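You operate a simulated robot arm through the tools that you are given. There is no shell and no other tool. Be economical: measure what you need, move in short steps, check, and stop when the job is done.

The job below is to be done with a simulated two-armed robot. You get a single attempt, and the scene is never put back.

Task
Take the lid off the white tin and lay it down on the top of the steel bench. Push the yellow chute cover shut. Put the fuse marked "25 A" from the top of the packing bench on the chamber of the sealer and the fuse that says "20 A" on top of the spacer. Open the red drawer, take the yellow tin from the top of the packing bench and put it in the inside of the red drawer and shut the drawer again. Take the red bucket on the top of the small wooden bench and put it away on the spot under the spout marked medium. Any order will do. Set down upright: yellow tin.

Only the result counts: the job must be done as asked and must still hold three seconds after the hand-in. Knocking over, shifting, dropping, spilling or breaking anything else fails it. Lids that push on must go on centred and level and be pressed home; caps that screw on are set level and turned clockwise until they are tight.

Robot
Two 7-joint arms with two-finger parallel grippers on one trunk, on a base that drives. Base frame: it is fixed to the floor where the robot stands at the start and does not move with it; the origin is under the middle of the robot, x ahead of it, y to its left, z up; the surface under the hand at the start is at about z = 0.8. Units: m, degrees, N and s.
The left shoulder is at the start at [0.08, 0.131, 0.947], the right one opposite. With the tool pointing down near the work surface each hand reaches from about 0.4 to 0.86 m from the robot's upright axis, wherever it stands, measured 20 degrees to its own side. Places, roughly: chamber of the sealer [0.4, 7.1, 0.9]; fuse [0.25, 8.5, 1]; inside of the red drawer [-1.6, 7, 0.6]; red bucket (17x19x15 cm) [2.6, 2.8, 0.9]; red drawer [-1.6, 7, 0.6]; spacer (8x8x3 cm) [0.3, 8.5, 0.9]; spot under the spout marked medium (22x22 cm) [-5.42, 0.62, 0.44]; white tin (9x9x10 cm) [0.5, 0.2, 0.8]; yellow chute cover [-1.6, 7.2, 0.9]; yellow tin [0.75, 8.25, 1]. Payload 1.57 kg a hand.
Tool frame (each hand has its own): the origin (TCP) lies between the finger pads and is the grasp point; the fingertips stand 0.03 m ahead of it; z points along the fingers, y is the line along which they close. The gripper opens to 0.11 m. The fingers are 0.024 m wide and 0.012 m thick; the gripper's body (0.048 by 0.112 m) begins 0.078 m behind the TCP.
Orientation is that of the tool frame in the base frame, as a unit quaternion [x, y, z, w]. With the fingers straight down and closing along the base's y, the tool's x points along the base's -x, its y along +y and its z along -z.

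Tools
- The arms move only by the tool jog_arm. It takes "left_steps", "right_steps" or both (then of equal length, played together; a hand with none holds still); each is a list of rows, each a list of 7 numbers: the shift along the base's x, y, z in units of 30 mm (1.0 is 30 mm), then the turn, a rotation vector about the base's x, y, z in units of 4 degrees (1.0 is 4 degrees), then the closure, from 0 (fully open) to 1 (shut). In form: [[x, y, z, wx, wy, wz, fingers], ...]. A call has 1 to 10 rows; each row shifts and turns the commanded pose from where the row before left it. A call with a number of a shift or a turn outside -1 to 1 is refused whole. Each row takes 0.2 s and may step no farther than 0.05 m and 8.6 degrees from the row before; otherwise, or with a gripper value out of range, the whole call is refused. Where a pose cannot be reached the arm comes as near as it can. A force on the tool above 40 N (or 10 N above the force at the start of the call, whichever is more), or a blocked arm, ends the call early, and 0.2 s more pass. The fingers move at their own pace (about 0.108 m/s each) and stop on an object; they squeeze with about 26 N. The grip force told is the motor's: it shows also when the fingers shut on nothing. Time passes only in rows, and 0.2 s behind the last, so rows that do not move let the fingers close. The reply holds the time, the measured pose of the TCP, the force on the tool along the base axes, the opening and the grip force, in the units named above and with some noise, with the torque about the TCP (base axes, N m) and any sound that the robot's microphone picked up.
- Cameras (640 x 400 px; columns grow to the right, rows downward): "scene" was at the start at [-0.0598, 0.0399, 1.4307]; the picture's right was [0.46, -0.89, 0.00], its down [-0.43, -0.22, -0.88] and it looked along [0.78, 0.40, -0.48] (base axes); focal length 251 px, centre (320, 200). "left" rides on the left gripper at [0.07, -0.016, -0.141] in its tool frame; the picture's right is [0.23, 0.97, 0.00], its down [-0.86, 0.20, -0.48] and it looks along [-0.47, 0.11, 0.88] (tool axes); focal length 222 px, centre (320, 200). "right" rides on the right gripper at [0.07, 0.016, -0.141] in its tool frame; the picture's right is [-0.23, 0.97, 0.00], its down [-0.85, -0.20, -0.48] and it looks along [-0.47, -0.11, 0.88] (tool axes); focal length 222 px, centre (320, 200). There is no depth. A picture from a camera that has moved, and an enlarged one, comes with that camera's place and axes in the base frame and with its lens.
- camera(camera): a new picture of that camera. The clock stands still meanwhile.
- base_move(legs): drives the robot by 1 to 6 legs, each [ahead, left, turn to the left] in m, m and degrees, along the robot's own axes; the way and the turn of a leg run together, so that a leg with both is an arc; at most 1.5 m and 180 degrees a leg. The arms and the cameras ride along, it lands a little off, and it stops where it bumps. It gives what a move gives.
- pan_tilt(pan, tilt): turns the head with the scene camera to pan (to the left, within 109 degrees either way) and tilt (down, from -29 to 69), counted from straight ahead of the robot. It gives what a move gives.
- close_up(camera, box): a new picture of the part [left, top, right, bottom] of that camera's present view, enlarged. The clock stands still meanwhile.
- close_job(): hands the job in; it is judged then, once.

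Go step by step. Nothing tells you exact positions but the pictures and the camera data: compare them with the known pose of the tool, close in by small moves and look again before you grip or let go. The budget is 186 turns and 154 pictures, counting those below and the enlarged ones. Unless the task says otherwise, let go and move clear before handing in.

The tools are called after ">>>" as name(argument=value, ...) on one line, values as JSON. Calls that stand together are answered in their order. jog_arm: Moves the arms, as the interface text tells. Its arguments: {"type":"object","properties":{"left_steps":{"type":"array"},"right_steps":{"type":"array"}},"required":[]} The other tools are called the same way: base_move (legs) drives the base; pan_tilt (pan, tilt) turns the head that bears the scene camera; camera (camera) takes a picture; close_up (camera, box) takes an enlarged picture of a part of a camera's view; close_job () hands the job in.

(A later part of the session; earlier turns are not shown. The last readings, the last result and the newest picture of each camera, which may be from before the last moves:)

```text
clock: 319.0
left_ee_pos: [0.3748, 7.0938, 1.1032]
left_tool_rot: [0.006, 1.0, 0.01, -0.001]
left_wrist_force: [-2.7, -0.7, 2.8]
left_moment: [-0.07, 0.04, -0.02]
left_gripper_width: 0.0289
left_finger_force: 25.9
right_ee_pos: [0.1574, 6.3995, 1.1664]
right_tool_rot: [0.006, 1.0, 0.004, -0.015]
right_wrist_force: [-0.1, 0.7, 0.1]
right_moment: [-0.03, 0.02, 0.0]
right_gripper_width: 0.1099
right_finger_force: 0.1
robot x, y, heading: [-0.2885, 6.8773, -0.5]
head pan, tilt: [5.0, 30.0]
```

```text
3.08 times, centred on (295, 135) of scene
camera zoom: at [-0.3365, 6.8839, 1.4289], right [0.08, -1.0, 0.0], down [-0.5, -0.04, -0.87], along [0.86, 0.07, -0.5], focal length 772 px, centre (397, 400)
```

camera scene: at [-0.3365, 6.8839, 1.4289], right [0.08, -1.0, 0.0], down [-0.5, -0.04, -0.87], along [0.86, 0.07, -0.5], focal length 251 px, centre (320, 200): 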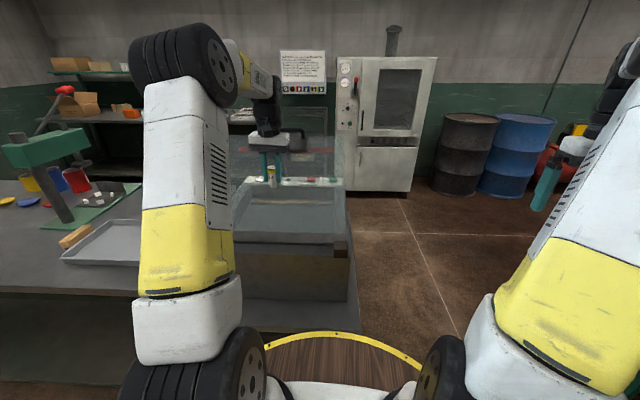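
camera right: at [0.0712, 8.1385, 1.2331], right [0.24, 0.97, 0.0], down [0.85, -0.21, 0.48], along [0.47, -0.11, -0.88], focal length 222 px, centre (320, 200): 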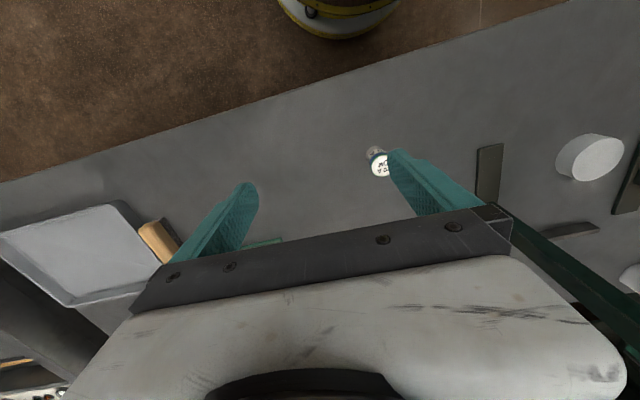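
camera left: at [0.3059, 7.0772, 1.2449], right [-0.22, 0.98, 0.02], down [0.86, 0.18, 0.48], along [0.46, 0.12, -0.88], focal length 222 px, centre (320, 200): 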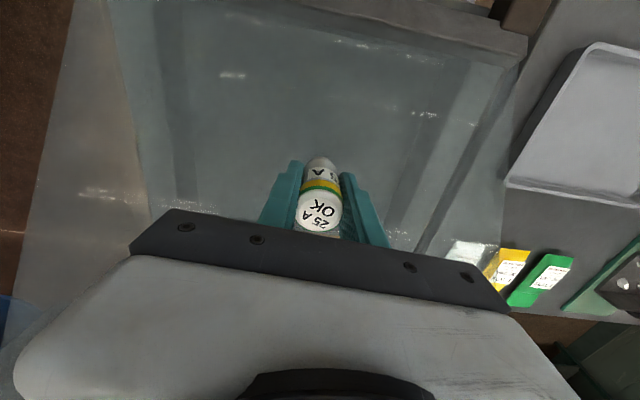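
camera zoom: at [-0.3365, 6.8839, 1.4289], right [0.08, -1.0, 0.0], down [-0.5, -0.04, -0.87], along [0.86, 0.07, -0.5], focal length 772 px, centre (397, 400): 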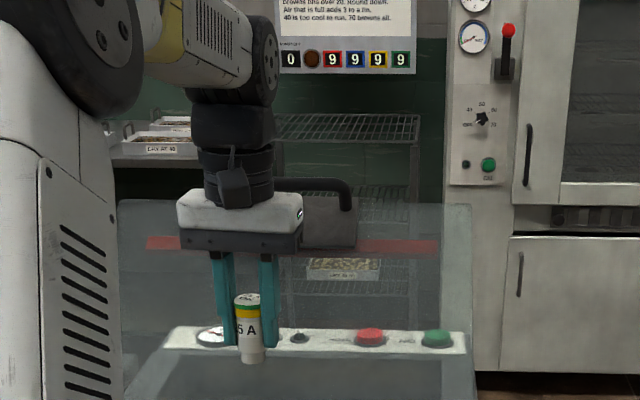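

I now understand: the black front blocks are the lid's hinges, so the translucent lid stands between me and the chamber and my hand has pushed it partly closed. I withdraw straight back and look.

>>> jog_arm(left_steps=[[-0.6, 0.2, 0, 0, 0, 0, 1], [-0.8, 0.3, 0, 0, 0, 0, 1], [-0.9, 0.3, 0, 0, 0, 0, 1], [-0.9, 0.3, 0, 0, 0, 0, 1], [-0.9, 0.3, 0, 0, 0, 0, 1], [-0.9, 0.3, 0, 0, 0, 0, 1]])

>>> base_move(legs=[[-0.31, 0.1, 0]])

>>> close_up(camera="scene", box=[220, 60, 420, 210])

```text
clock: 320.4
left_ee_pos: [0.2254, 7.1458, 1.1019]
left_tool_rot: [0.005, 1.0, 0.01, -0.003]
left_wrist_force: [0.7, -0.1, -1.4]
left_moment: [0.02, 0.05, -0.01]
left_gripper_width: 0.0288
left_finger_force: 25.7
right_ee_pos: [0.1585, 6.3993, 1.1676]
right_tool_rot: [0.006, 1.0, 0.003, -0.015]
right_wrist_force: [0.3, 0.1, 0.6]
right_moment: [0.02, 0.01, 0.03]
right_gripper_width: 0.1099
right_finger_force: 0.0
robot x, y, heading: [-0.2858, 6.8778, -0.5]
head pan, tilt: [5.0, 30.0]
```

```text
clock: 322.6
left_ee_pos: [-0.0833, 7.2498, 1.1027]
left_tool_rot: [0.005, 1.0, 0.012, -0.003]
left_wrist_force: [-0.3, 0.1, -0.3]
left_moment: [0.0, 0.04, 0.01]
left_gripper_width: 0.0291
left_finger_force: 26.2
right_ee_pos: [-0.1483, 6.5025, 1.1666]
right_tool_rot: [0.004, 1.0, 0.005, -0.015]
right_wrist_force: [0.2, -0.3, -0.5]
right_moment: [0.01, -0.02, 0.02]
right_gripper_width: 0.1099
right_finger_force: 0.1
robot x, y, heading: [-0.5977, 6.9773, -0.4]
head pan, tilt: [5.0, 30.0]
```

```text
2.67 times, centred on (320, 135) of scene
camera zoom: at [-0.6442, 6.9861, 1.4289], right [0.08, -1.0, 0.0], down [-0.5, -0.04, -0.87], along [0.86, 0.07, -0.5], focal length 669 px, centre (320, 373)
```

zoom: 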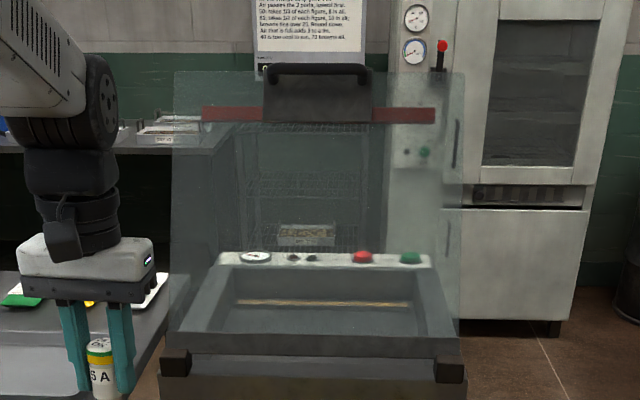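

The lid sprang back to its former position. I will reach the chamber from the sealer's free right side instead. First I strafe and check that area.

>>> base_move(legs=[[0, -0.85, 0]])

>>> pan_tilt(pan=-8, tilt=30)

>>> camera(camera="scene")

```text
clock: 327.1
left_ee_pos: [-0.0869, 6.3909, 1.1021]
left_tool_rot: [0.008, 1.0, 0.01, -0.002]
left_wrist_force: [-0.5, 0.0, -0.4]
left_moment: [0.02, -0.02, -0.03]
left_gripper_width: 0.0289
left_finger_force: 26.3
right_ee_pos: [-0.158, 5.6458, 1.1663]
right_tool_rot: [0.008, 1.0, 0.004, -0.014]
right_wrist_force: [-0.3, -0.1, 0.3]
right_moment: [-0.02, 0.0, -0.02]
right_gripper_width: 0.1099
right_finger_force: 0.2
robot x, y, heading: [-0.599, 6.1269, -0.7]
head pan, tilt: [5.0, 30.0]
```

```text
clock: 327.9
left_ee_pos: [-0.0885, 6.3917, 1.1016]
left_tool_rot: [0.008, 1.0, 0.01, -0.002]
left_wrist_force: [-0.7, 0.2, -0.9]
left_moment: [-0.02, -0.02, 0.01]
left_gripper_width: 0.029
left_finger_force: 26.5
right_ee_pos: [-0.159, 5.646, 1.1657]
right_tool_rot: [0.008, 1.0, 0.004, -0.013]
right_wrist_force: [0.4, -0.7, -0.8]
right_moment: [-0.03, -0.04, -0.01]
right_gripper_width: 0.11
right_finger_force: 0.0
robot x, y, heading: [-0.6021, 6.1267, -0.4]
head pan, tilt: [-8.0, 30.0]
```

```text
37 pictures are left
camera scene: at [-0.6514, 6.1121, 1.4289], right [-0.15, -0.99, 0.0], down [-0.49, 0.07, -0.87], along [0.86, -0.13, -0.5], focal length 251 px, centre (320, 200)
```

scene: 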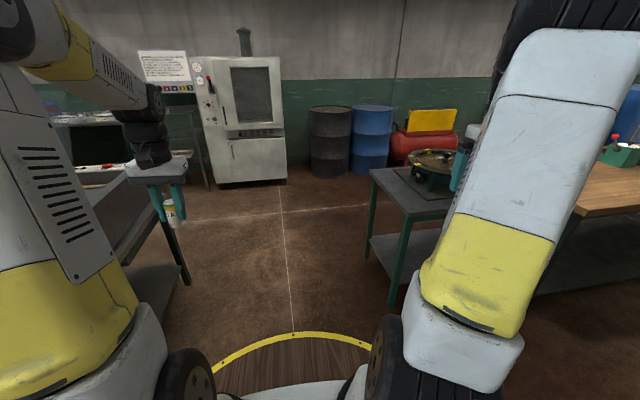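

A table lies at y ≤ 5.55, leaving a 1.2 m gap beside the sealer. I draw the right hand in, drive into the gap and turn to face the sealer's side.

>>> jog_arm(right_steps=[[0, 1, 0, 0, 0, 0, 0], [0, 1, 0, 0, 0, 0, 0], [0, 1, 0, 0, 0, 0, 0], [0, 1, 0, 0, 0, 0, 0], [0, 1, 0, 0, 0, 0, 0], [0, 1, 0, 0, 0, 0, 0], [0, 1, 0, 0, 0, 0, 0], [0, 1, 0, 0, 0, 0, 0], [0, 1, 0, 0, 0, 0, 0]])

>>> base_move(legs=[[1.32, 0.02, 0.4], [0, 0, 90]])

>>> pan_tilt(pan=0, tilt=35)

>>> camera(camera="scene")

```text
clock: 329.9
left_ee_pos: [-0.0865, 6.3913, 1.1009]
left_tool_rot: [0.008, 1.0, 0.01, -0.003]
left_wrist_force: [0.4, -0.1, -1.2]
left_moment: [0.0, -0.02, -0.02]
left_gripper_width: 0.029
left_finger_force: 25.9
right_ee_pos: [-0.1595, 5.9158, 1.1662]
right_tool_rot: [0.008, 1.0, 0.005, -0.015]
right_wrist_force: [0.0, -0.6, -0.4]
right_moment: [0.0, 0.01, 0.0]
right_gripper_width: 0.1102
right_finger_force: 0.0
robot x, y, heading: [-0.6023, 6.1279, -0.5]
head pan, tilt: [-8.0, 30.0]
```

```text
clock: 340.5
left_ee_pos: [0.4469, 6.6437, 1.1016]
left_tool_rot: [0.726, -0.687, -0.005, 0.01]
left_wrist_force: [0.0, 0.1, -0.3]
left_moment: [-0.02, 0.0, -0.02]
left_gripper_width: 0.0289
left_finger_force: 26.0
right_ee_pos: [0.9256, 6.6086, 1.1667]
right_tool_rot: [0.727, -0.687, 0.008, 0.013]
right_wrist_force: [0.6, 0.0, -0.2]
right_moment: [-0.01, -0.01, 0.01]
right_gripper_width: 0.1099
right_finger_force: 0.0
robot x, y, heading: [0.7467, 6.1526, 93.2]
head pan, tilt: [-8.0, 30.0]
```

```text
clock: 341.2
left_ee_pos: [0.4457, 6.6431, 1.1026]
left_tool_rot: [0.727, -0.687, -0.005, 0.009]
left_wrist_force: [-0.1, -0.1, -0.6]
left_moment: [0.01, 0.0, 0.03]
left_gripper_width: 0.0292
left_finger_force: 25.9
right_ee_pos: [0.9264, 6.6074, 1.1667]
right_tool_rot: [0.727, -0.686, 0.007, 0.014]
right_wrist_force: [0.0, 0.1, 0.1]
right_moment: [0.01, 0.01, 0.01]
right_gripper_width: 0.1101
right_finger_force: 0.0
robot x, y, heading: [0.7514, 6.1528, 93.3]
head pan, tilt: [0.0, 35.0]
```

```text
36 pictures are left
camera scene: at [0.7517, 6.0993, 1.4211], right [1.0, 0.06, 0.0], down [0.04, -0.57, -0.82], along [-0.05, 0.82, -0.57], focal length 251 px, centre (320, 200)
```

scene: 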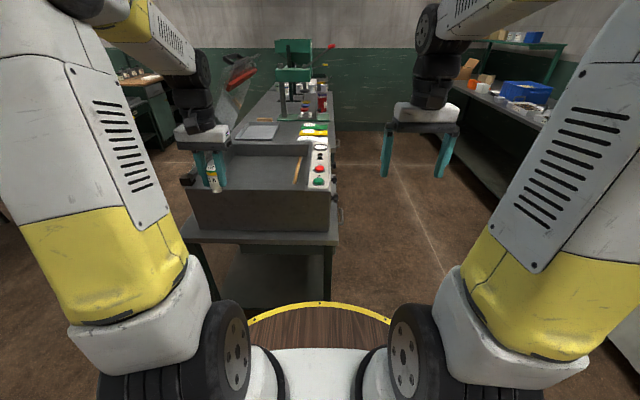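

The lid is now seen edge-on at the left, and the chamber is open from here. I zoom for exact placing.

>>> close_up(camera="scene", box=[170, 50, 350, 250])

```text
2.00 times, centred on (260, 150) of scene
camera zoom: at [0.7517, 6.0993, 1.4211], right [1.0, 0.06, 0.0], down [0.04, -0.57, -0.82], along [-0.05, 0.82, -0.57], focal length 502 px, centre (440, 300)
```

zoom: 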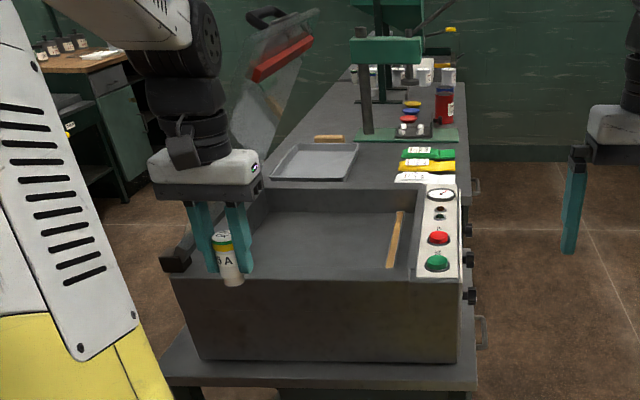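

The lid top is near x 0.43, z 1.31, so I will set the fuse down at about [0.53, 7.05], clear of the lid and left of the seal bar (x 0.59).

>>> jog_arm(left_steps=[[1, 0, 0, 0, 0, 0, 1], [1, 0, 0, 0, 0, 0, 1]])

>>> base_move(legs=[[0, 0, -3.2], [0.27, 0, 0]])

>>> camera(camera="left")

>>> close_up(camera="scene", box=[150, 30, 350, 250])

```text
clock: 341.8
left_ee_pos: [0.5066, 6.6436, 1.102]
left_tool_rot: [0.726, -0.687, -0.005, 0.01]
left_wrist_force: [-0.2, 0.6, -1.5]
left_moment: [-0.02, -0.01, 0.02]
left_gripper_width: 0.0289
left_finger_force: 25.7
right_ee_pos: [0.9251, 6.608, 1.1666]
right_tool_rot: [0.727, -0.686, 0.007, 0.013]
right_wrist_force: [0.3, -0.3, 0.1]
right_moment: [0.03, -0.04, -0.02]
right_gripper_width: 0.1101
right_finger_force: 0.2
robot x, y, heading: [0.7499, 6.1528, 93.5]
head pan, tilt: [0.0, 35.0]
```

```text
clock: 344.2
left_ee_pos: [0.5326, 6.926, 1.1016]
left_tool_rot: [0.708, -0.706, -0.006, 0.009]
left_wrist_force: [-0.4, 0.0, -0.8]
left_moment: [-0.01, 0.01, 0.0]
left_gripper_width: 0.0288
left_finger_force: 25.3
right_ee_pos: [0.9498, 6.8664, 1.1657]
right_tool_rot: [0.708, -0.706, 0.007, 0.013]
right_wrist_force: [-0.2, 0.3, -0.1]
right_moment: [0.04, 0.0, 0.0]
right_gripper_width: 0.1099
right_finger_force: 0.1
robot x, y, heading: [0.7486, 6.419, 90.4]
head pan, tilt: [0.0, 35.0]
```

```text
34 pictures are left
camera left: at [0.5513, 6.8581, 1.243], right [-0.97, -0.23, 0.02], down [-0.19, 0.86, 0.48], along [-0.13, 0.46, -0.88], focal length 222 px, centre (320, 200)
```

left: 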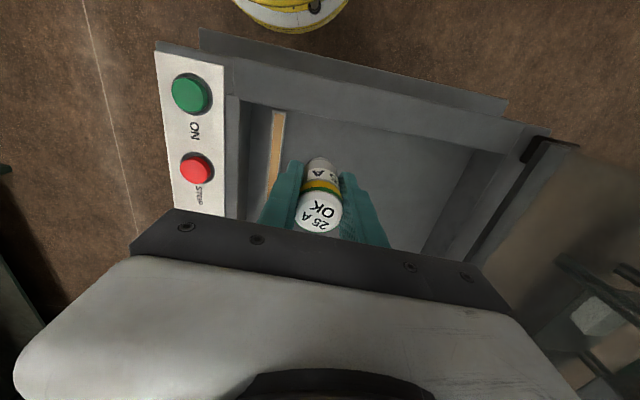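

```text
1.82 times, centred on (250, 140) of scene
camera zoom: at [0.7474, 6.368, 1.4211], right [1.0, 0.01, 0.0], down [0.0, -0.57, -0.82], along [-0.01, 0.82, -0.57], focal length 456 px, centre (447, 309)
```

zoom: 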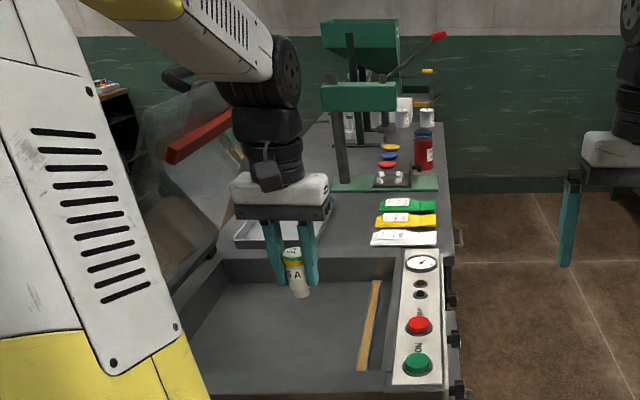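

The view is clear. I move 12 cm on over the chamber and lower.

>>> jog_arm(left_steps=[[0, 1, 0, 0, 0, 0, 1], [0, 1, 0, 0, 0, 0, 1], [0, 1, 0, 0, 0, 0, 1], [0, 1, -0.5, 0, 0, 0, 1], [0, 0, -1, 0, 0, 0, 1], [0, 0, -1, 0, 0, 0, 1], [0, 0, -1, 0, 0, 0, 1], [0, 0, -0.5, 0, 0, 0, 1]])

>>> close_up(camera="scene", box=[200, 100, 350, 220])

```text
clock: 346.0
left_ee_pos: [0.5337, 7.0463, 0.9823]
left_tool_rot: [0.707, -0.707, -0.006, 0.01]
left_wrist_force: [-0.2, -0.1, -0.5]
left_moment: [0.02, -0.02, 0.0]
left_gripper_width: 0.029
left_finger_force: 26.1
right_ee_pos: [0.9492, 6.8672, 1.1676]
right_tool_rot: [0.708, -0.706, 0.007, 0.013]
right_wrist_force: [0.2, -0.5, 0.1]
right_moment: [0.0, 0.0, 0.01]
right_gripper_width: 0.1098
right_finger_force: 0.1
robot x, y, heading: [0.7471, 6.4243, 90.3]
head pan, tilt: [0.0, 35.0]
```

```text
3.33 times, centred on (275, 160) of scene
camera zoom: at [0.7474, 6.3681, 1.4211], right [1.0, 0.01, 0.0], down [0.0, -0.57, -0.82], along [-0.01, 0.82, -0.57], focal length 837 px, centre (470, 333)
```

zoom: 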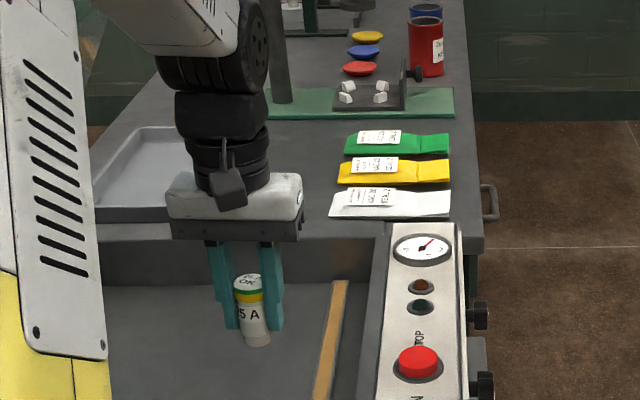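

Good clearance. I lower in small steps until contact.

>>> jog_arm(left_steps=[[0, 0, -0.4, 0, 0, 0, 1], [0, 0, -0.3, 0, 0, 0, 1], [0, 0, -0.2, 0, 0, 0, 1], [0, 0, -0.2, 0, 0, 0, 1], [0, 0, -0.15, 0, 0, 0, 1], [0, 0, -0.15, 0, 0, 0, 1], [0, 0, -0.15, 0, 0, 0, 1], [0, 0, -0.15, 0, 0, 0, 1], [0, 0, -0.15, 0, 0, 0, 1]])

```text
clock: 348.0
left_ee_pos: [0.5318, 7.0462, 0.9255]
left_tool_rot: [0.708, -0.707, -0.005, 0.009]
left_wrist_force: [-0.5, 0.7, -1.1]
left_moment: [-0.01, 0.0, 0.01]
left_gripper_width: 0.0293
left_finger_force: 25.6
right_ee_pos: [0.9483, 6.8674, 1.1678]
right_tool_rot: [0.708, -0.706, 0.006, 0.012]
right_wrist_force: [-0.2, 0.8, 0.5]
right_moment: [0.0, 0.0, -0.01]
right_gripper_width: 0.1102
right_finger_force: 0.0
robot x, y, heading: [0.7488, 6.4233, 90.2]
head pan, tilt: [0.0, 35.0]
```

>>> jog_arm(left_steps=[[0, 0, -0.15, 0, 0, 0, 1], [0, 0, -0.15, 0, 0, 0, 1], [0, 0, -0.15, 0, 0, 0, 1], [0, 0, -0.15, 0, 0, 0, 1], [0, 0, -0.15, 0, 0, 0, 1], [0, 0, -0.15, 0, 0, 0, 1], [0, 0, -0.15, 0, 0, 0, 1], [0, 0, -0.15, 0, 0, 0, 1]])

>>> close_up(camera="scene", box=[200, 100, 350, 220])

```text
clock: 349.7
left_ee_pos: [0.5324, 7.0469, 0.8957]
left_tool_rot: [0.707, -0.707, -0.006, 0.009]
left_wrist_force: [0.2, -5.7, 9.9]
left_moment: [-0.17, -0.29, -0.17]
left_gripper_width: 0.029
left_finger_force: 26.1
right_ee_pos: [0.9494, 6.8664, 1.1662]
right_tool_rot: [0.708, -0.706, 0.006, 0.013]
right_wrist_force: [0.2, 0.3, 0.8]
right_moment: [-0.01, 0.01, 0.01]
right_gripper_width: 0.11
right_finger_force: 0.1
robot x, y, heading: [0.7524, 6.4243, 90.6]
head pan, tilt: [0.0, 35.0]
stopped in row 8 (left hand): the force on the tool passed its limit at 46 N (the readings are from after the stop); the commanded pose is now the measured one
```

```text
3.33 times, centred on (275, 160) of scene
camera zoom: at [0.7475, 6.3674, 1.4211], right [1.0, 0.01, 0.0], down [0.0, -0.57, -0.82], along [-0.01, 0.82, -0.57], focal length 837 px, centre (470, 333)
```

zoom: 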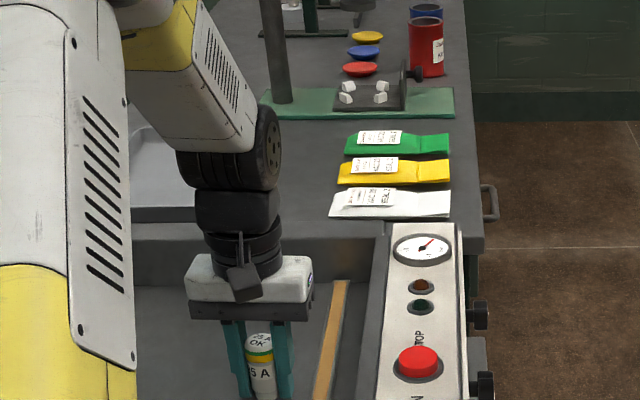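

Contact: the fuse stands on the chamber floor. I release with a small opening and lift out, then back away.

>>> jog_arm(left_steps=[[0, 0, 0.05, 0, 0, 0, 1], [0, 0, 0, 0, 0, 0, 0.6], [0, 0, 0, 0, 0, 0, 0.55], [0, 0, 1, 0, 0, 0, 0.55], [0, 0, 1, 0, 0, 0, 0.55], [0, 0, 1, 0, 0, 0, 0.55], [0, 0, 1, 0, 0, 0, 0.55], [0, 0, 1, 0, 0, 0, 0.55], [0, -1, 1, 0, 0, 0, 0.5], [0, -1, 1, 0, 0, 0, 0.3]])

>>> base_move(legs=[[-0.27, 0, 0]])

>>> close_up(camera="scene", box=[170, 50, 350, 250])

```text
clock: 351.9
left_ee_pos: [0.5332, 6.9874, 1.1044]
left_tool_rot: [0.708, -0.706, -0.006, 0.008]
left_wrist_force: [1.1, 0.6, 0.5]
left_moment: [-0.04, -0.02, -0.02]
left_gripper_width: 0.0773
left_finger_force: 0.0
right_ee_pos: [0.9485, 6.867, 1.1669]
right_tool_rot: [0.708, -0.706, 0.007, 0.013]
right_wrist_force: [0.0, 0.6, -0.3]
right_moment: [-0.04, 0.0, -0.03]
right_gripper_width: 0.1099
right_finger_force: 0.0
robot x, y, heading: [0.7493, 6.4265, 90.4]
head pan, tilt: [0.0, 35.0]
```

```text
clock: 353.8
left_ee_pos: [0.5349, 6.7117, 1.1048]
left_tool_rot: [0.708, -0.706, -0.007, 0.009]
left_wrist_force: [0.0, 0.1, 0.1]
left_moment: [-0.02, -0.03, 0.03]
left_gripper_width: 0.0771
left_finger_force: 0.1
right_ee_pos: [0.9501, 6.5928, 1.1661]
right_tool_rot: [0.708, -0.706, 0.006, 0.013]
right_wrist_force: [-0.4, 0.2, -0.5]
right_moment: [-0.02, -0.01, -0.03]
right_gripper_width: 0.11
right_finger_force: 0.1
robot x, y, heading: [0.7505, 6.1469, 90.4]
head pan, tilt: [0.0, 35.0]
```

```text
2.00 times, centred on (260, 150) of scene
camera zoom: at [0.7496, 6.0945, 1.4211], right [1.0, 0.01, 0.0], down [0.0, -0.57, -0.82], along [-0.01, 0.82, -0.57], focal length 502 px, centre (440, 300)
```

zoom: 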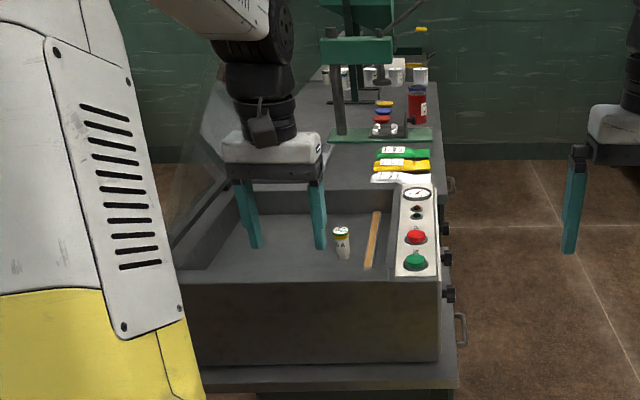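

The 25 A fuse stands in the chamber. The east aisle gives a short reach to the yellow tin, so I drive round there and face west.

>>> base_move(legs=[[0, -0.6, 0], [1.2, 0, 0], [1.2, 0, 0], [0, 0, 89.6]])

>>> camera(camera="scene")

>>> camera(camera="left")

```text
clock: 371.0
left_ee_pos: [0.6971, 8.6795, 1.1059]
left_tool_rot: [0.958, -0.285, -0.004, 0.0]
left_wrist_force: [13.3, 14.2, 1.6]
left_moment: [-0.29, 0.26, 0.05]
left_gripper_width: 0.0603
left_finger_force: 0.1
right_ee_pos: [1.0115, 8.9525, 1.1657]
right_tool_rot: [0.962, -0.272, 0.011, 0.008]
right_wrist_force: [-1.0, 0.4, -0.3]
right_moment: [-0.02, 0.0, 0.0]
right_gripper_width: 0.11
right_finger_force: 0.0
robot x, y, heading: [1.2802, 8.5456, 148.5]
head pan, tilt: [0.0, 35.0]
stopped in leg 4: the force on the tool passed its limit at 56 N (the readings are from after the stop); the commanded pose is now the measured one
```

```text
29 pictures are left
camera scene: at [1.3269, 8.5181, 1.4211], right [0.52, 0.85, 0.0], down [0.49, -0.3, -0.82], along [-0.7, 0.43, -0.57], focal length 251 px, centre (320, 200)
```

scene: 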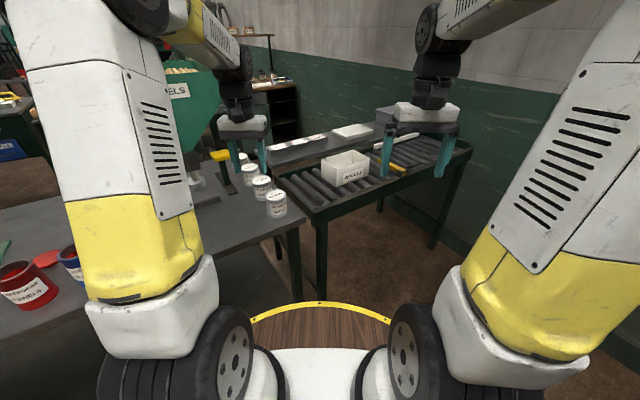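

```text
28 pictures are left
camera left: at [0.7645, 8.6559, 1.2473], right [-0.34, -0.94, 0.0], down [-0.82, 0.3, 0.48], along [-0.45, 0.17, -0.87], focal length 222 px, centre (320, 200)
```

left: 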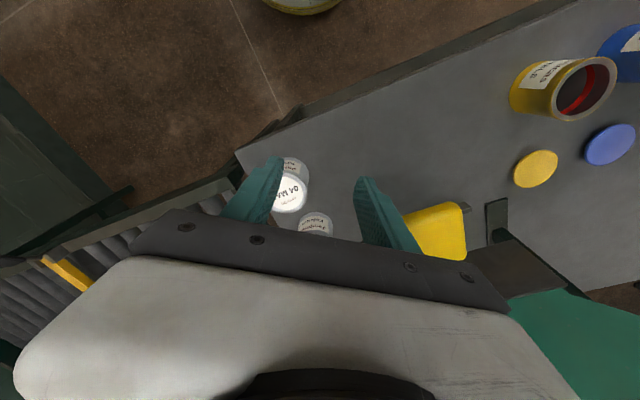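

The left hand met a yellow handle on the hopper's east side. I turn straight back off it and inspect.

>>> base_move(legs=[[0, 0, -25]])

>>> pan_tilt(pan=45, tilt=25)

>>> camera(camera="scene")

```text
clock: 372.6
left_ee_pos: [0.8052, 8.9118, 1.1053]
left_tool_rot: [0.875, -0.484, -0.003, 0.0]
left_wrist_force: [-0.5, 0.0, -0.4]
left_moment: [0.01, 0.02, -0.02]
left_gripper_width: 0.077
left_finger_force: 0.0
right_ee_pos: [1.2082, 9.0279, 1.1659]
right_tool_rot: [0.88, -0.475, 0.01, 0.01]
right_wrist_force: [-0.4, 0.2, 0.8]
right_moment: [0.0, 0.02, 0.02]
right_gripper_width: 0.11
right_finger_force: 0.1
robot x, y, heading: [1.2791, 8.5436, 123.6]
head pan, tilt: [0.0, 35.0]
```

```text
clock: 373.8
left_ee_pos: [0.8041, 8.9127, 1.1056]
left_tool_rot: [0.875, -0.484, -0.004, 0.0]
left_wrist_force: [-0.5, 0.1, -0.4]
left_moment: [-0.02, -0.02, 0.05]
left_gripper_width: 0.077
left_finger_force: 0.1
right_ee_pos: [1.2073, 9.0287, 1.1677]
right_tool_rot: [0.88, -0.475, 0.009, 0.01]
right_wrist_force: [-0.6, -0.8, 1.1]
right_moment: [0.0, 0.02, 0.0]
right_gripper_width: 0.1099
right_finger_force: 0.0
robot x, y, heading: [1.2845, 8.5449, 123.5]
head pan, tilt: [45.0, 25.0]
```

```text
27 pictures are left
camera scene: at [1.2688, 8.446, 1.4369], right [0.2, 0.98, 0.0], down [0.41, -0.08, -0.91], along [-0.89, 0.18, -0.42], focal length 251 px, centre (320, 200)
```

scene: 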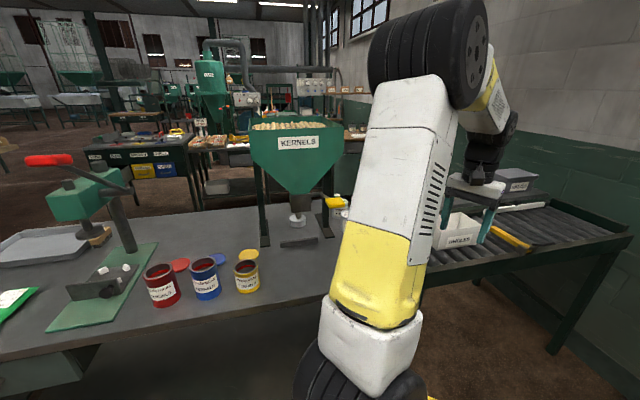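

>>> close_up(camera="scene", box=[220, 110, 370, 310])

```text
2.00 times, centred on (295, 210) of scene
camera zoom: at [1.2688, 8.446, 1.4369], right [0.2, 0.98, 0.0], down [0.41, -0.08, -0.91], along [-0.89, 0.18, -0.42], focal length 502 px, centre (370, 180)
```

zoom: 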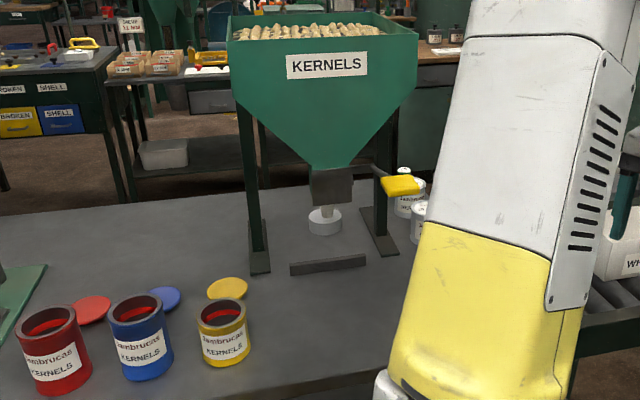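

The hopper and the fuse under it stand undisturbed, nothing spilled. I move east for clearance, finish the turn, and approach the tin.

>>> base_move(legs=[[-0.149, -0.225, 0], [0, 0, 56.5]])

>>> camera(camera="left")

```text
clock: 378.2
left_ee_pos: [0.9812, 8.347, 1.1057]
left_tool_rot: [1.0, -0.012, -0.004, 0.001]
left_wrist_force: [0.4, 0.2, -0.4]
left_moment: [-0.05, 0.02, 0.01]
left_gripper_width: 0.0771
left_finger_force: 0.0
right_ee_pos: [1.1078, 8.7463, 1.1666]
right_tool_rot: [1.0, -0.001, 0.013, 0.004]
right_wrist_force: [-0.2, 0.5, -0.9]
right_moment: [-0.02, 0.01, 0.0]
right_gripper_width: 0.1099
right_finger_force: 0.1
robot x, y, heading: [1.554, 8.5411, -179.6]
head pan, tilt: [45.0, 25.0]
```

```text
25 pictures are left
camera left: at [1.0525, 8.3627, 1.247], right [0.2, -0.98, 0.0], down [-0.86, -0.18, 0.49], along [-0.48, -0.1, -0.87], focal length 222 px, centre (320, 200)
```

left: 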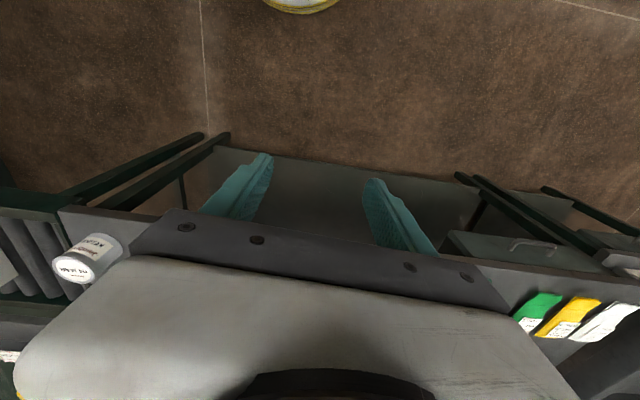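

>>> base_move(legs=[[0.24, 0, 0]])

>>> camera(camera="left")

>>> pan_tilt(pan=10, tilt=32)

>>> camera(camera="scene")

```text
clock: 380.0
left_ee_pos: [0.7419, 8.3469, 1.1053]
left_tool_rot: [1.0, -0.013, -0.003, 0.001]
left_wrist_force: [-0.2, 0.3, 0.8]
left_moment: [0.01, 0.01, 0.03]
left_gripper_width: 0.0771
left_finger_force: 0.0
right_ee_pos: [0.8674, 8.7462, 1.1665]
right_tool_rot: [1.0, -0.001, 0.013, 0.005]
right_wrist_force: [-0.1, 0.0, 0.7]
right_moment: [-0.02, 0.04, 0.03]
right_gripper_width: 0.1102
right_finger_force: 0.1
robot x, y, heading: [1.3124, 8.5423, -180.0]
head pan, tilt: [45.0, 25.0]
```

```text
24 pictures are left
camera left: at [0.8124, 8.3627, 1.247], right [0.2, -0.98, 0.0], down [-0.86, -0.18, 0.49], along [-0.48, -0.1, -0.87], focal length 222 px, centre (320, 200)
```

left: 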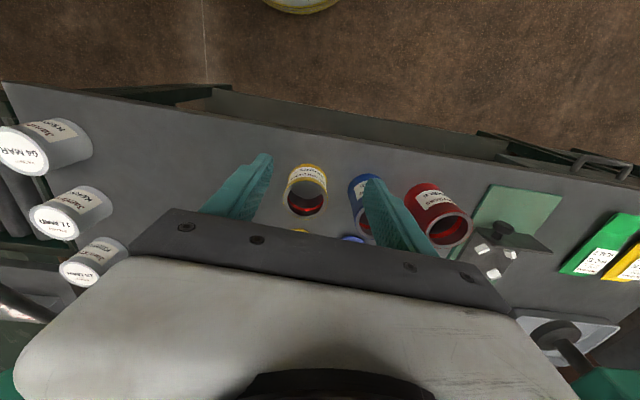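

```text
clock: 381.0
left_ee_pos: [0.7419, 8.3461, 1.106]
left_tool_rot: [1.0, -0.012, -0.003, 0.001]
left_wrist_force: [-0.5, -0.2, 0.0]
left_moment: [-0.01, -0.02, 0.0]
left_gripper_width: 0.0768
left_finger_force: 0.1
right_ee_pos: [0.8691, 8.7463, 1.166]
right_tool_rot: [1.0, 0.0, 0.012, 0.005]
right_wrist_force: [1.1, 0.6, -0.1]
right_moment: [-0.06, -0.03, -0.01]
right_gripper_width: 0.1099
right_finger_force: 0.0
robot x, y, heading: [1.3117, 8.5411, -179.9]
head pan, tilt: [10.0, 32.0]
```

```text
23 pictures are left
camera scene: at [1.3623, 8.5253, 1.4258], right [-0.18, 0.98, 0.0], down [0.52, 0.09, -0.85], along [-0.83, -0.15, -0.53], focal length 251 px, centre (320, 200)
```

scene: 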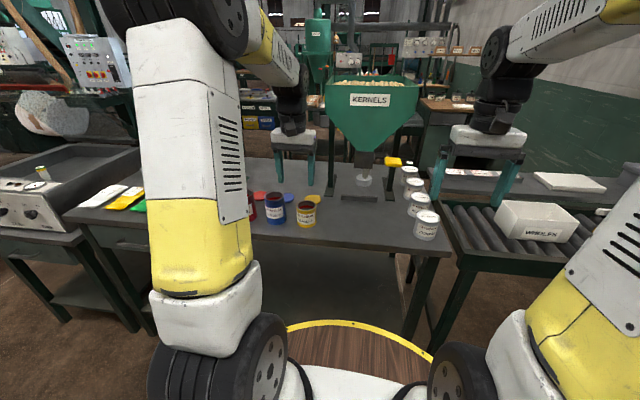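

Tin at about [0.641, 8.347]. The hopper is close behind it, so I pitch the left hand 20° (wrist towards me), and go down over the tin.

>>> jog_arm(left_steps=[[0, 0, 0, 0, 1, 0, 0], [0, 0, 0, 0, 1, 0, 0], [0, 0, 0, 0, 1, 0, 0], [-0.5, 0, -0.5, 0, 1, 0, 0], [-0.5, 0, -1, 0, 1, 0, 0], [-0.8, 0.03, -1, 0, 0, -0.2, 0], [-0.8, 0, -1, 0, 0, -0.2, 0]])

>>> camera(camera="left")

>>> close_up(camera="scene", box=[220, 60, 420, 240])

```text
clock: 382.6
left_ee_pos: [0.6626, 8.3463, 1.0016]
left_tool_rot: [0.984, -0.026, -0.178, 0.002]
left_wrist_force: [1.0, 0.2, 0.3]
left_moment: [0.03, 0.04, -0.01]
left_gripper_width: 0.1099
left_finger_force: 0.0
right_ee_pos: [0.8692, 8.7464, 1.1671]
right_tool_rot: [1.0, -0.001, 0.013, 0.004]
right_wrist_force: [0.3, -0.6, 0.3]
right_moment: [0.02, 0.04, -0.02]
right_gripper_width: 0.1101
right_finger_force: 0.0
robot x, y, heading: [1.3138, 8.5446, -180.2]
head pan, tilt: [10.0, 32.0]
```

```text
22 pictures are left
camera left: at [0.7779, 8.3598, 1.1097], right [0.17, -0.98, -0.07], down [-0.64, -0.16, 0.75], along [-0.75, -0.08, -0.66], focal length 222 px, centre (320, 200)
```

left: 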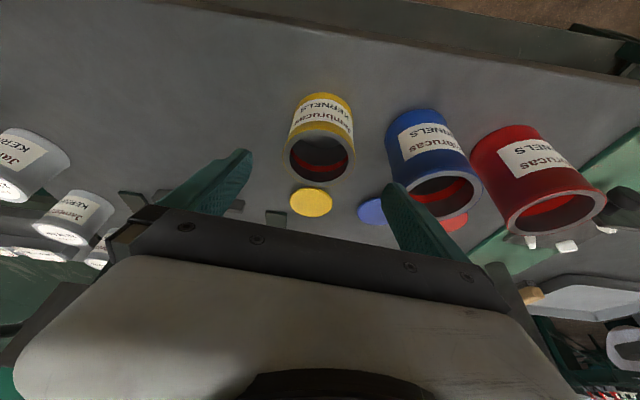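

```text
2.22 times, centred on (320, 150) of scene
camera zoom: at [1.3628, 8.5254, 1.4257], right [-0.17, 0.98, 0.0], down [0.52, 0.09, -0.85], along [-0.84, -0.15, -0.53], focal length 558 px, centre (320, 311)
```

zoom: 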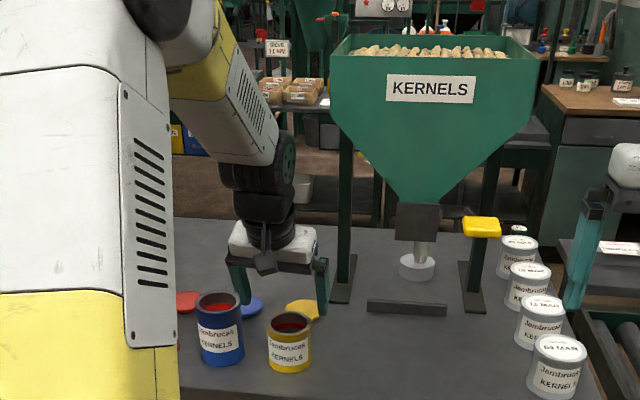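

>>> jog_arm(left_steps=[[-0.22, 0.05, -1, 0, 0, 0, 0.1], [-0.22, 0.05, -1, 0, 0, 0, 0.1], [-0.22, 0, -1, 0, 0, 0, 0.1], [-0.1, 0, -0.4, 0, 0, 0, 0.1], [0, 0, 0, 0, 0, 0, 0.5], [0, 0, 0, 0, 0, 0, 0.8], [0, 0, 0, 0, 0, 0, 1], [0, 0, 0, 0, 0, 0, 1]])

>>> jog_arm(left_steps=[[0, 0, 0.3, 0, 0, 0, 1], [0, 0, 0.5, 0, 0, 0, 1], [0, 0, 0.5, 0, 0, 0, 1]])

>>> camera(camera="left")

```text
clock: 384.4
left_ee_pos: [0.6395, 8.3496, 0.8994]
left_tool_rot: [0.984, -0.026, -0.178, 0.002]
left_wrist_force: [-0.1, 0.5, -0.8]
left_moment: [0.01, 0.01, -0.03]
left_gripper_width: 0.0716
left_finger_force: 26.1
right_ee_pos: [0.8673, 8.7454, 1.1662]
right_tool_rot: [1.0, -0.001, 0.013, 0.004]
right_wrist_force: [-0.5, 0.0, 0.3]
right_moment: [0.02, -0.01, 0.05]
right_gripper_width: 0.11
right_finger_force: 0.0
robot x, y, heading: [1.3132, 8.5446, -180.1]
head pan, tilt: [10.0, 32.0]
```

```text
clock: 385.2
left_ee_pos: [0.6415, 8.3489, 0.9394]
left_tool_rot: [0.984, -0.025, -0.177, 0.002]
left_wrist_force: [-0.1, 0.1, -0.6]
left_moment: [0.01, -0.02, 0.01]
left_gripper_width: 0.072
left_finger_force: 25.2
right_ee_pos: [0.8665, 8.7454, 1.168]
right_tool_rot: [1.0, -0.001, 0.014, 0.004]
right_wrist_force: [-0.7, -0.7, 0.6]
right_moment: [0.02, -0.01, 0.03]
right_gripper_width: 0.11
right_finger_force: 0.0
robot x, y, heading: [1.3102, 8.5401, -179.9]
head pan, tilt: [10.0, 32.0]
```

```text
20 pictures are left
camera left: at [0.7556, 8.3628, 1.0481], right [0.16, -0.98, -0.07], down [-0.64, -0.16, 0.75], along [-0.75, -0.08, -0.66], focal length 222 px, centre (320, 200)
```

left: 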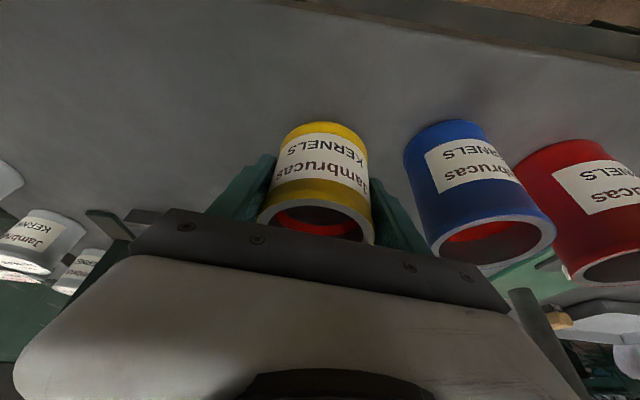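

The tin is held upright. I lift it, back out and take the route round the sealer to the drawer.

>>> jog_arm(left_steps=[[0, 0, 1, 0, 0, 0, 1], [0, 0, 1, 0, 0, 0, 1], [0, 0, 1, 0, 0, 0, 1], [0.3, 0, 1, 0, 0, 0, 1], [0.5, 0, 1, 0, 0, 0, 1], [0.5, 0, 0.5, 0, 0, 0, 1]])

>>> base_move(legs=[[-0.44, 0, 0], [0, 1.2, 0], [0, 1.2, 0]])

```text
clock: 386.6
left_ee_pos: [0.6788, 8.3505, 1.1025]
left_tool_rot: [0.984, -0.025, -0.178, 0.002]
left_wrist_force: [0.1, 0.2, -0.3]
left_moment: [0.01, -0.02, -0.01]
left_gripper_width: 0.072
left_finger_force: 26.2
right_ee_pos: [0.868, 8.7467, 1.1667]
right_tool_rot: [1.0, 0.0, 0.015, 0.004]
right_wrist_force: [0.2, 0.3, 0.8]
right_moment: [-0.01, -0.03, 0.0]
right_gripper_width: 0.1101
right_finger_force: 0.0
robot x, y, heading: [1.3135, 8.5414, -179.9]
head pan, tilt: [10.0, 32.0]
```

```text
clock: 400.5
left_ee_pos: [1.1418, 5.9575, 1.1023]
left_tool_rot: [0.984, -0.018, -0.178, 0.003]
left_wrist_force: [0.4, 0.6, -0.2]
left_moment: [-0.02, 0.03, 0.03]
left_gripper_width: 0.072
left_finger_force: 25.7
right_ee_pos: [1.3264, 6.3557, 1.1665]
right_tool_rot: [1.0, 0.005, 0.013, 0.004]
right_wrist_force: [0.5, 0.5, 0.3]
right_moment: [0.01, 0.01, -0.03]
right_gripper_width: 0.1103
right_finger_force: 0.1
robot x, y, heading: [1.7751, 6.1528, -179.4]
head pan, tilt: [10.0, 32.0]
```

>>> base_move(legs=[[1.1, 0, -0.6], [1.05, -0.02, 0], [0, -1.03, 0]])

>>> pan_tilt(pan=10, tilt=40)

>>> camera(camera="scene")

>>> camera(camera="left")

```text
clock: 416.0
left_ee_pos: [-0.9809, 7.006, 1.1014]
left_tool_rot: [0.984, -0.022, -0.177, 0.004]
left_wrist_force: [-0.3, -0.2, -1.2]
left_moment: [-0.02, 0.04, -0.02]
left_gripper_width: 0.0717
left_finger_force: 25.7
right_ee_pos: [-0.796, 7.4039, 1.1654]
right_tool_rot: [1.0, 0.003, 0.013, 0.004]
right_wrist_force: [-1.0, -0.1, -0.4]
right_moment: [-0.02, 0.02, 0.02]
right_gripper_width: 0.11
right_finger_force: 0.1
robot x, y, heading: [-0.3528, 7.2019, -179.5]
head pan, tilt: [10.0, 32.0]
```

```text
clock: 416.7
left_ee_pos: [-0.9824, 7.0054, 1.103]
left_tool_rot: [0.984, -0.022, -0.177, 0.003]
left_wrist_force: [-0.1, 0.4, -0.4]
left_moment: [0.0, -0.02, 0.02]
left_gripper_width: 0.0717
left_finger_force: 25.7
right_ee_pos: [-0.7967, 7.4048, 1.1674]
right_tool_rot: [1.0, 0.004, 0.013, 0.004]
right_wrist_force: [0.0, -0.6, 0.5]
right_moment: [-0.02, 0.0, 0.02]
right_gripper_width: 0.1099
right_finger_force: 0.1
robot x, y, heading: [-0.3511, 7.2015, -179.5]
head pan, tilt: [10.0, 40.0]
```

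```text
19 pictures are left
camera scene: at [-0.2955, 7.1883, 1.4136], right [-0.18, 0.98, 0.0], down [0.63, 0.12, -0.77], along [-0.75, -0.14, -0.64], focal length 251 px, centre (320, 200)
```

scene: 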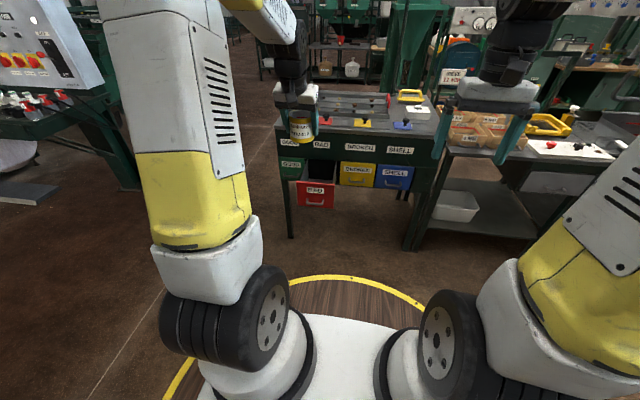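

```text
18 pictures are left
camera left: at [-0.8672, 7.0201, 1.2107], right [0.17, -0.98, -0.07], down [-0.64, -0.16, 0.75], along [-0.75, -0.09, -0.66], focal length 222 px, centre (320, 200)
```

left: 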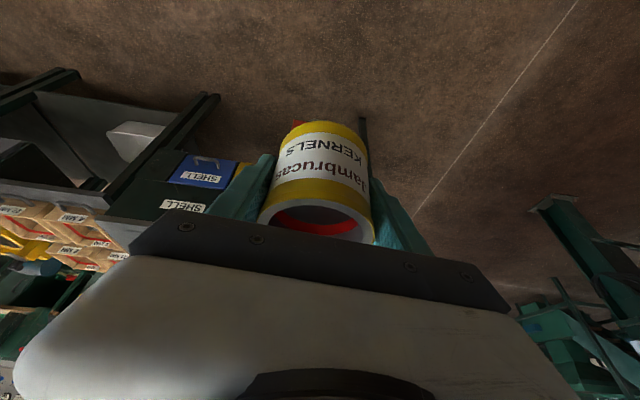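

>>> close_up(camera="scene", box=[250, 80, 430, 220])

```text
2.86 times, centred on (340, 150) of scene
camera zoom: at [-0.2955, 7.1883, 1.4136], right [-0.18, 0.98, 0.0], down [0.63, 0.12, -0.77], along [-0.75, -0.14, -0.64], focal length 717 px, centre (263, 343)
```

zoom: 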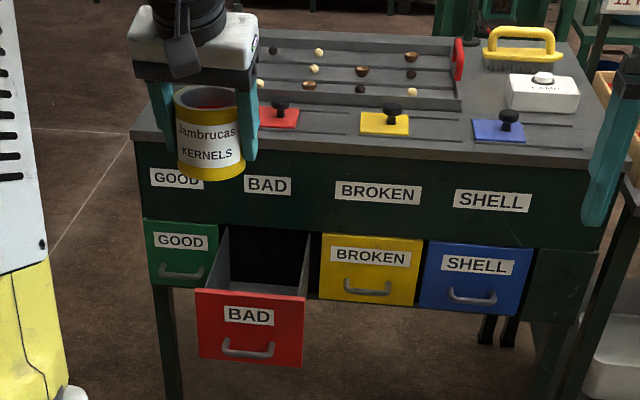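

The drawer's panel top is at about z 0.70, x -1.25; interior y 6.90–7.06. I drive forward 0.37 m and lower the tin towards it.

>>> base_move(legs=[[0.37, 0, 0]])

>>> jog_arm(left_steps=[[0, -0.4, -1, 0, 0, 0, 1], [0, -0.4, -1, 0, 0, 0, 1], [0, 0, -1, 0, 0, 0, 1], [0, 0, -1, 0, 0, 0, 1], [0, 0, -1, 0, 0, 0, 1], [0, 0, -1, 0, 0, 0, 1], [0, 0, -1, 0, 0, 0, 1], [0, 0, -1, 0, 0, 0, 1], [0, 0, -1, 0, 0, 0, 1], [0, 0, -1, 0, 0, 0, 1]])

>>> camera(camera="left")

>>> close_up(camera="scene", box=[220, 120, 400, 260])

```text
clock: 419.1
left_ee_pos: [-1.3505, 6.9986, 1.102]
left_tool_rot: [0.984, -0.018, -0.178, 0.003]
left_wrist_force: [-0.1, -0.7, -0.6]
left_moment: [-0.01, -0.01, 0.01]
left_gripper_width: 0.0716
left_finger_force: 26.1
right_ee_pos: [-1.1668, 7.3968, 1.1671]
right_tool_rot: [1.0, 0.006, 0.013, 0.004]
right_wrist_force: [0.2, -0.1, -0.1]
right_moment: [0.0, 0.01, 0.0]
right_gripper_width: 0.1099
right_finger_force: 0.0
robot x, y, heading: [-0.7233, 7.1979, -178.9]
head pan, tilt: [10.0, 40.0]
```

```text
clock: 421.3
left_ee_pos: [-1.3496, 6.9749, 0.8023]
left_tool_rot: [0.984, -0.018, -0.177, 0.004]
left_wrist_force: [0.1, -0.7, -0.5]
left_moment: [-0.01, 0.01, 0.0]
left_gripper_width: 0.0714
left_finger_force: 25.7
right_ee_pos: [-1.1668, 7.3966, 1.1665]
right_tool_rot: [1.0, 0.006, 0.014, 0.004]
right_wrist_force: [0.3, -0.1, 0.3]
right_moment: [0.01, 0.01, 0.01]
right_gripper_width: 0.1098
right_finger_force: 0.1
robot x, y, heading: [-0.7214, 7.1971, -179.4]
head pan, tilt: [10.0, 40.0]
```

```text
16 pictures are left
camera left: at [-1.2355, 6.9886, 0.9103], right [0.18, -0.98, -0.07], down [-0.64, -0.17, 0.75], along [-0.75, -0.09, -0.66], focal length 222 px, centre (320, 200)
```

left: 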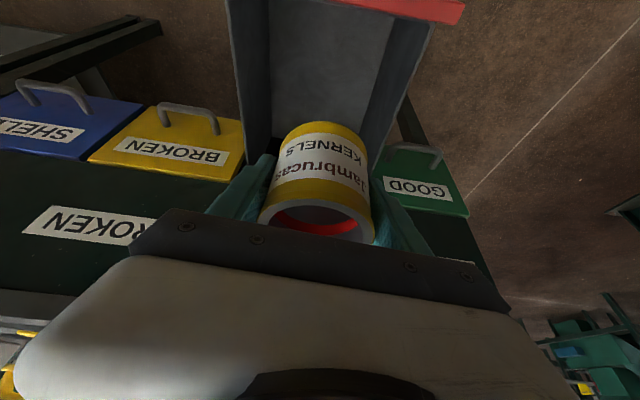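

```text
2.86 times, centred on (310, 190) of scene
camera zoom: at [-0.6642, 7.1842, 1.4135], right [-0.19, 0.98, 0.0], down [0.63, 0.12, -0.77], along [-0.75, -0.14, -0.64], focal length 717 px, centre (349, 229)
```

zoom: 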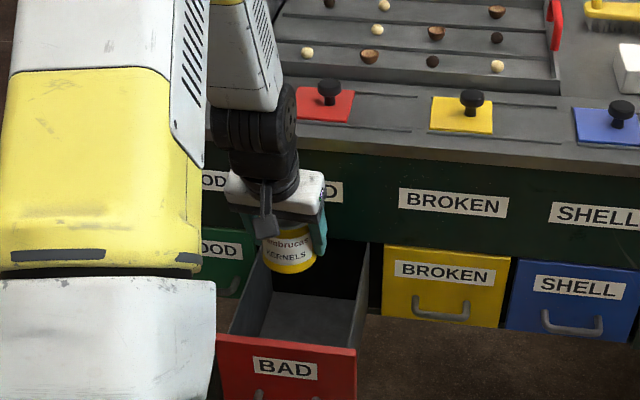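

The drawer interior spans y 6.913–7.05. I centre the tin and lower it in, moving slightly inwards.

>>> jog_arm(left_steps=[[-0.2, 0.2, -1, 0, 0, 0, 1], [-0.5, 0, -1, 0, 0, 0, 1], [-0.6, 0, -1, 0, 0, 0, 1], [-0.4, 0, -1, 0, 0, 0, 1], [0, 0, -0.8, 0, 0, 0, 1]])

>>> close_up(camera="scene", box=[240, 150, 360, 270])

>>> camera(camera="left")

```text
clock: 422.5
left_ee_pos: [-1.4007, 6.981, 0.6583]
left_tool_rot: [0.984, -0.02, -0.177, 0.002]
left_wrist_force: [0.6, 0.3, -0.7]
left_moment: [-0.01, -0.03, 0.0]
left_gripper_width: 0.0717
left_finger_force: 25.4
right_ee_pos: [-1.1662, 7.3978, 1.1666]
right_tool_rot: [1.0, 0.007, 0.013, 0.005]
right_wrist_force: [0.4, -0.4, -0.5]
right_moment: [0.01, 0.01, -0.01]
right_gripper_width: 0.1102
right_finger_force: 0.0
robot x, y, heading: [-0.7199, 7.1983, -179.5]
head pan, tilt: [10.0, 40.0]
```

```text
3.33 times, centred on (300, 210) of scene
camera zoom: at [-0.6642, 7.1842, 1.4136], right [-0.19, 0.98, 0.0], down [0.63, 0.12, -0.77], along [-0.75, -0.14, -0.64], focal length 837 px, centre (387, 167)
```

zoom: 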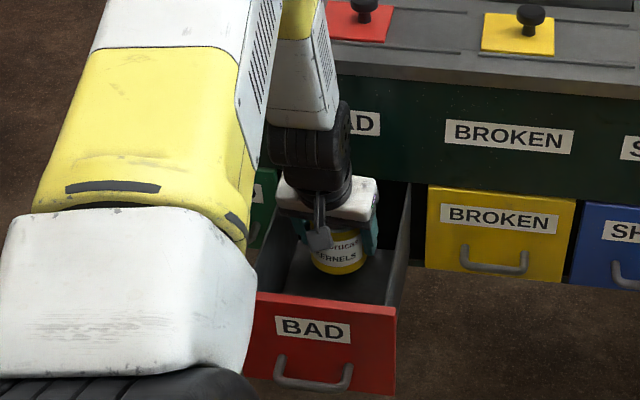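

```text
13 pictures are left
camera left: at [-1.2865, 6.9957, 0.7661], right [0.18, -0.98, -0.07], down [-0.64, -0.17, 0.75], along [-0.75, -0.09, -0.66], focal length 222 px, centre (320, 200)
```

left: 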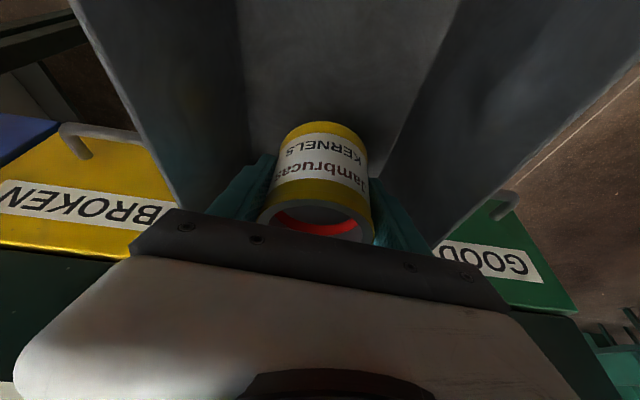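

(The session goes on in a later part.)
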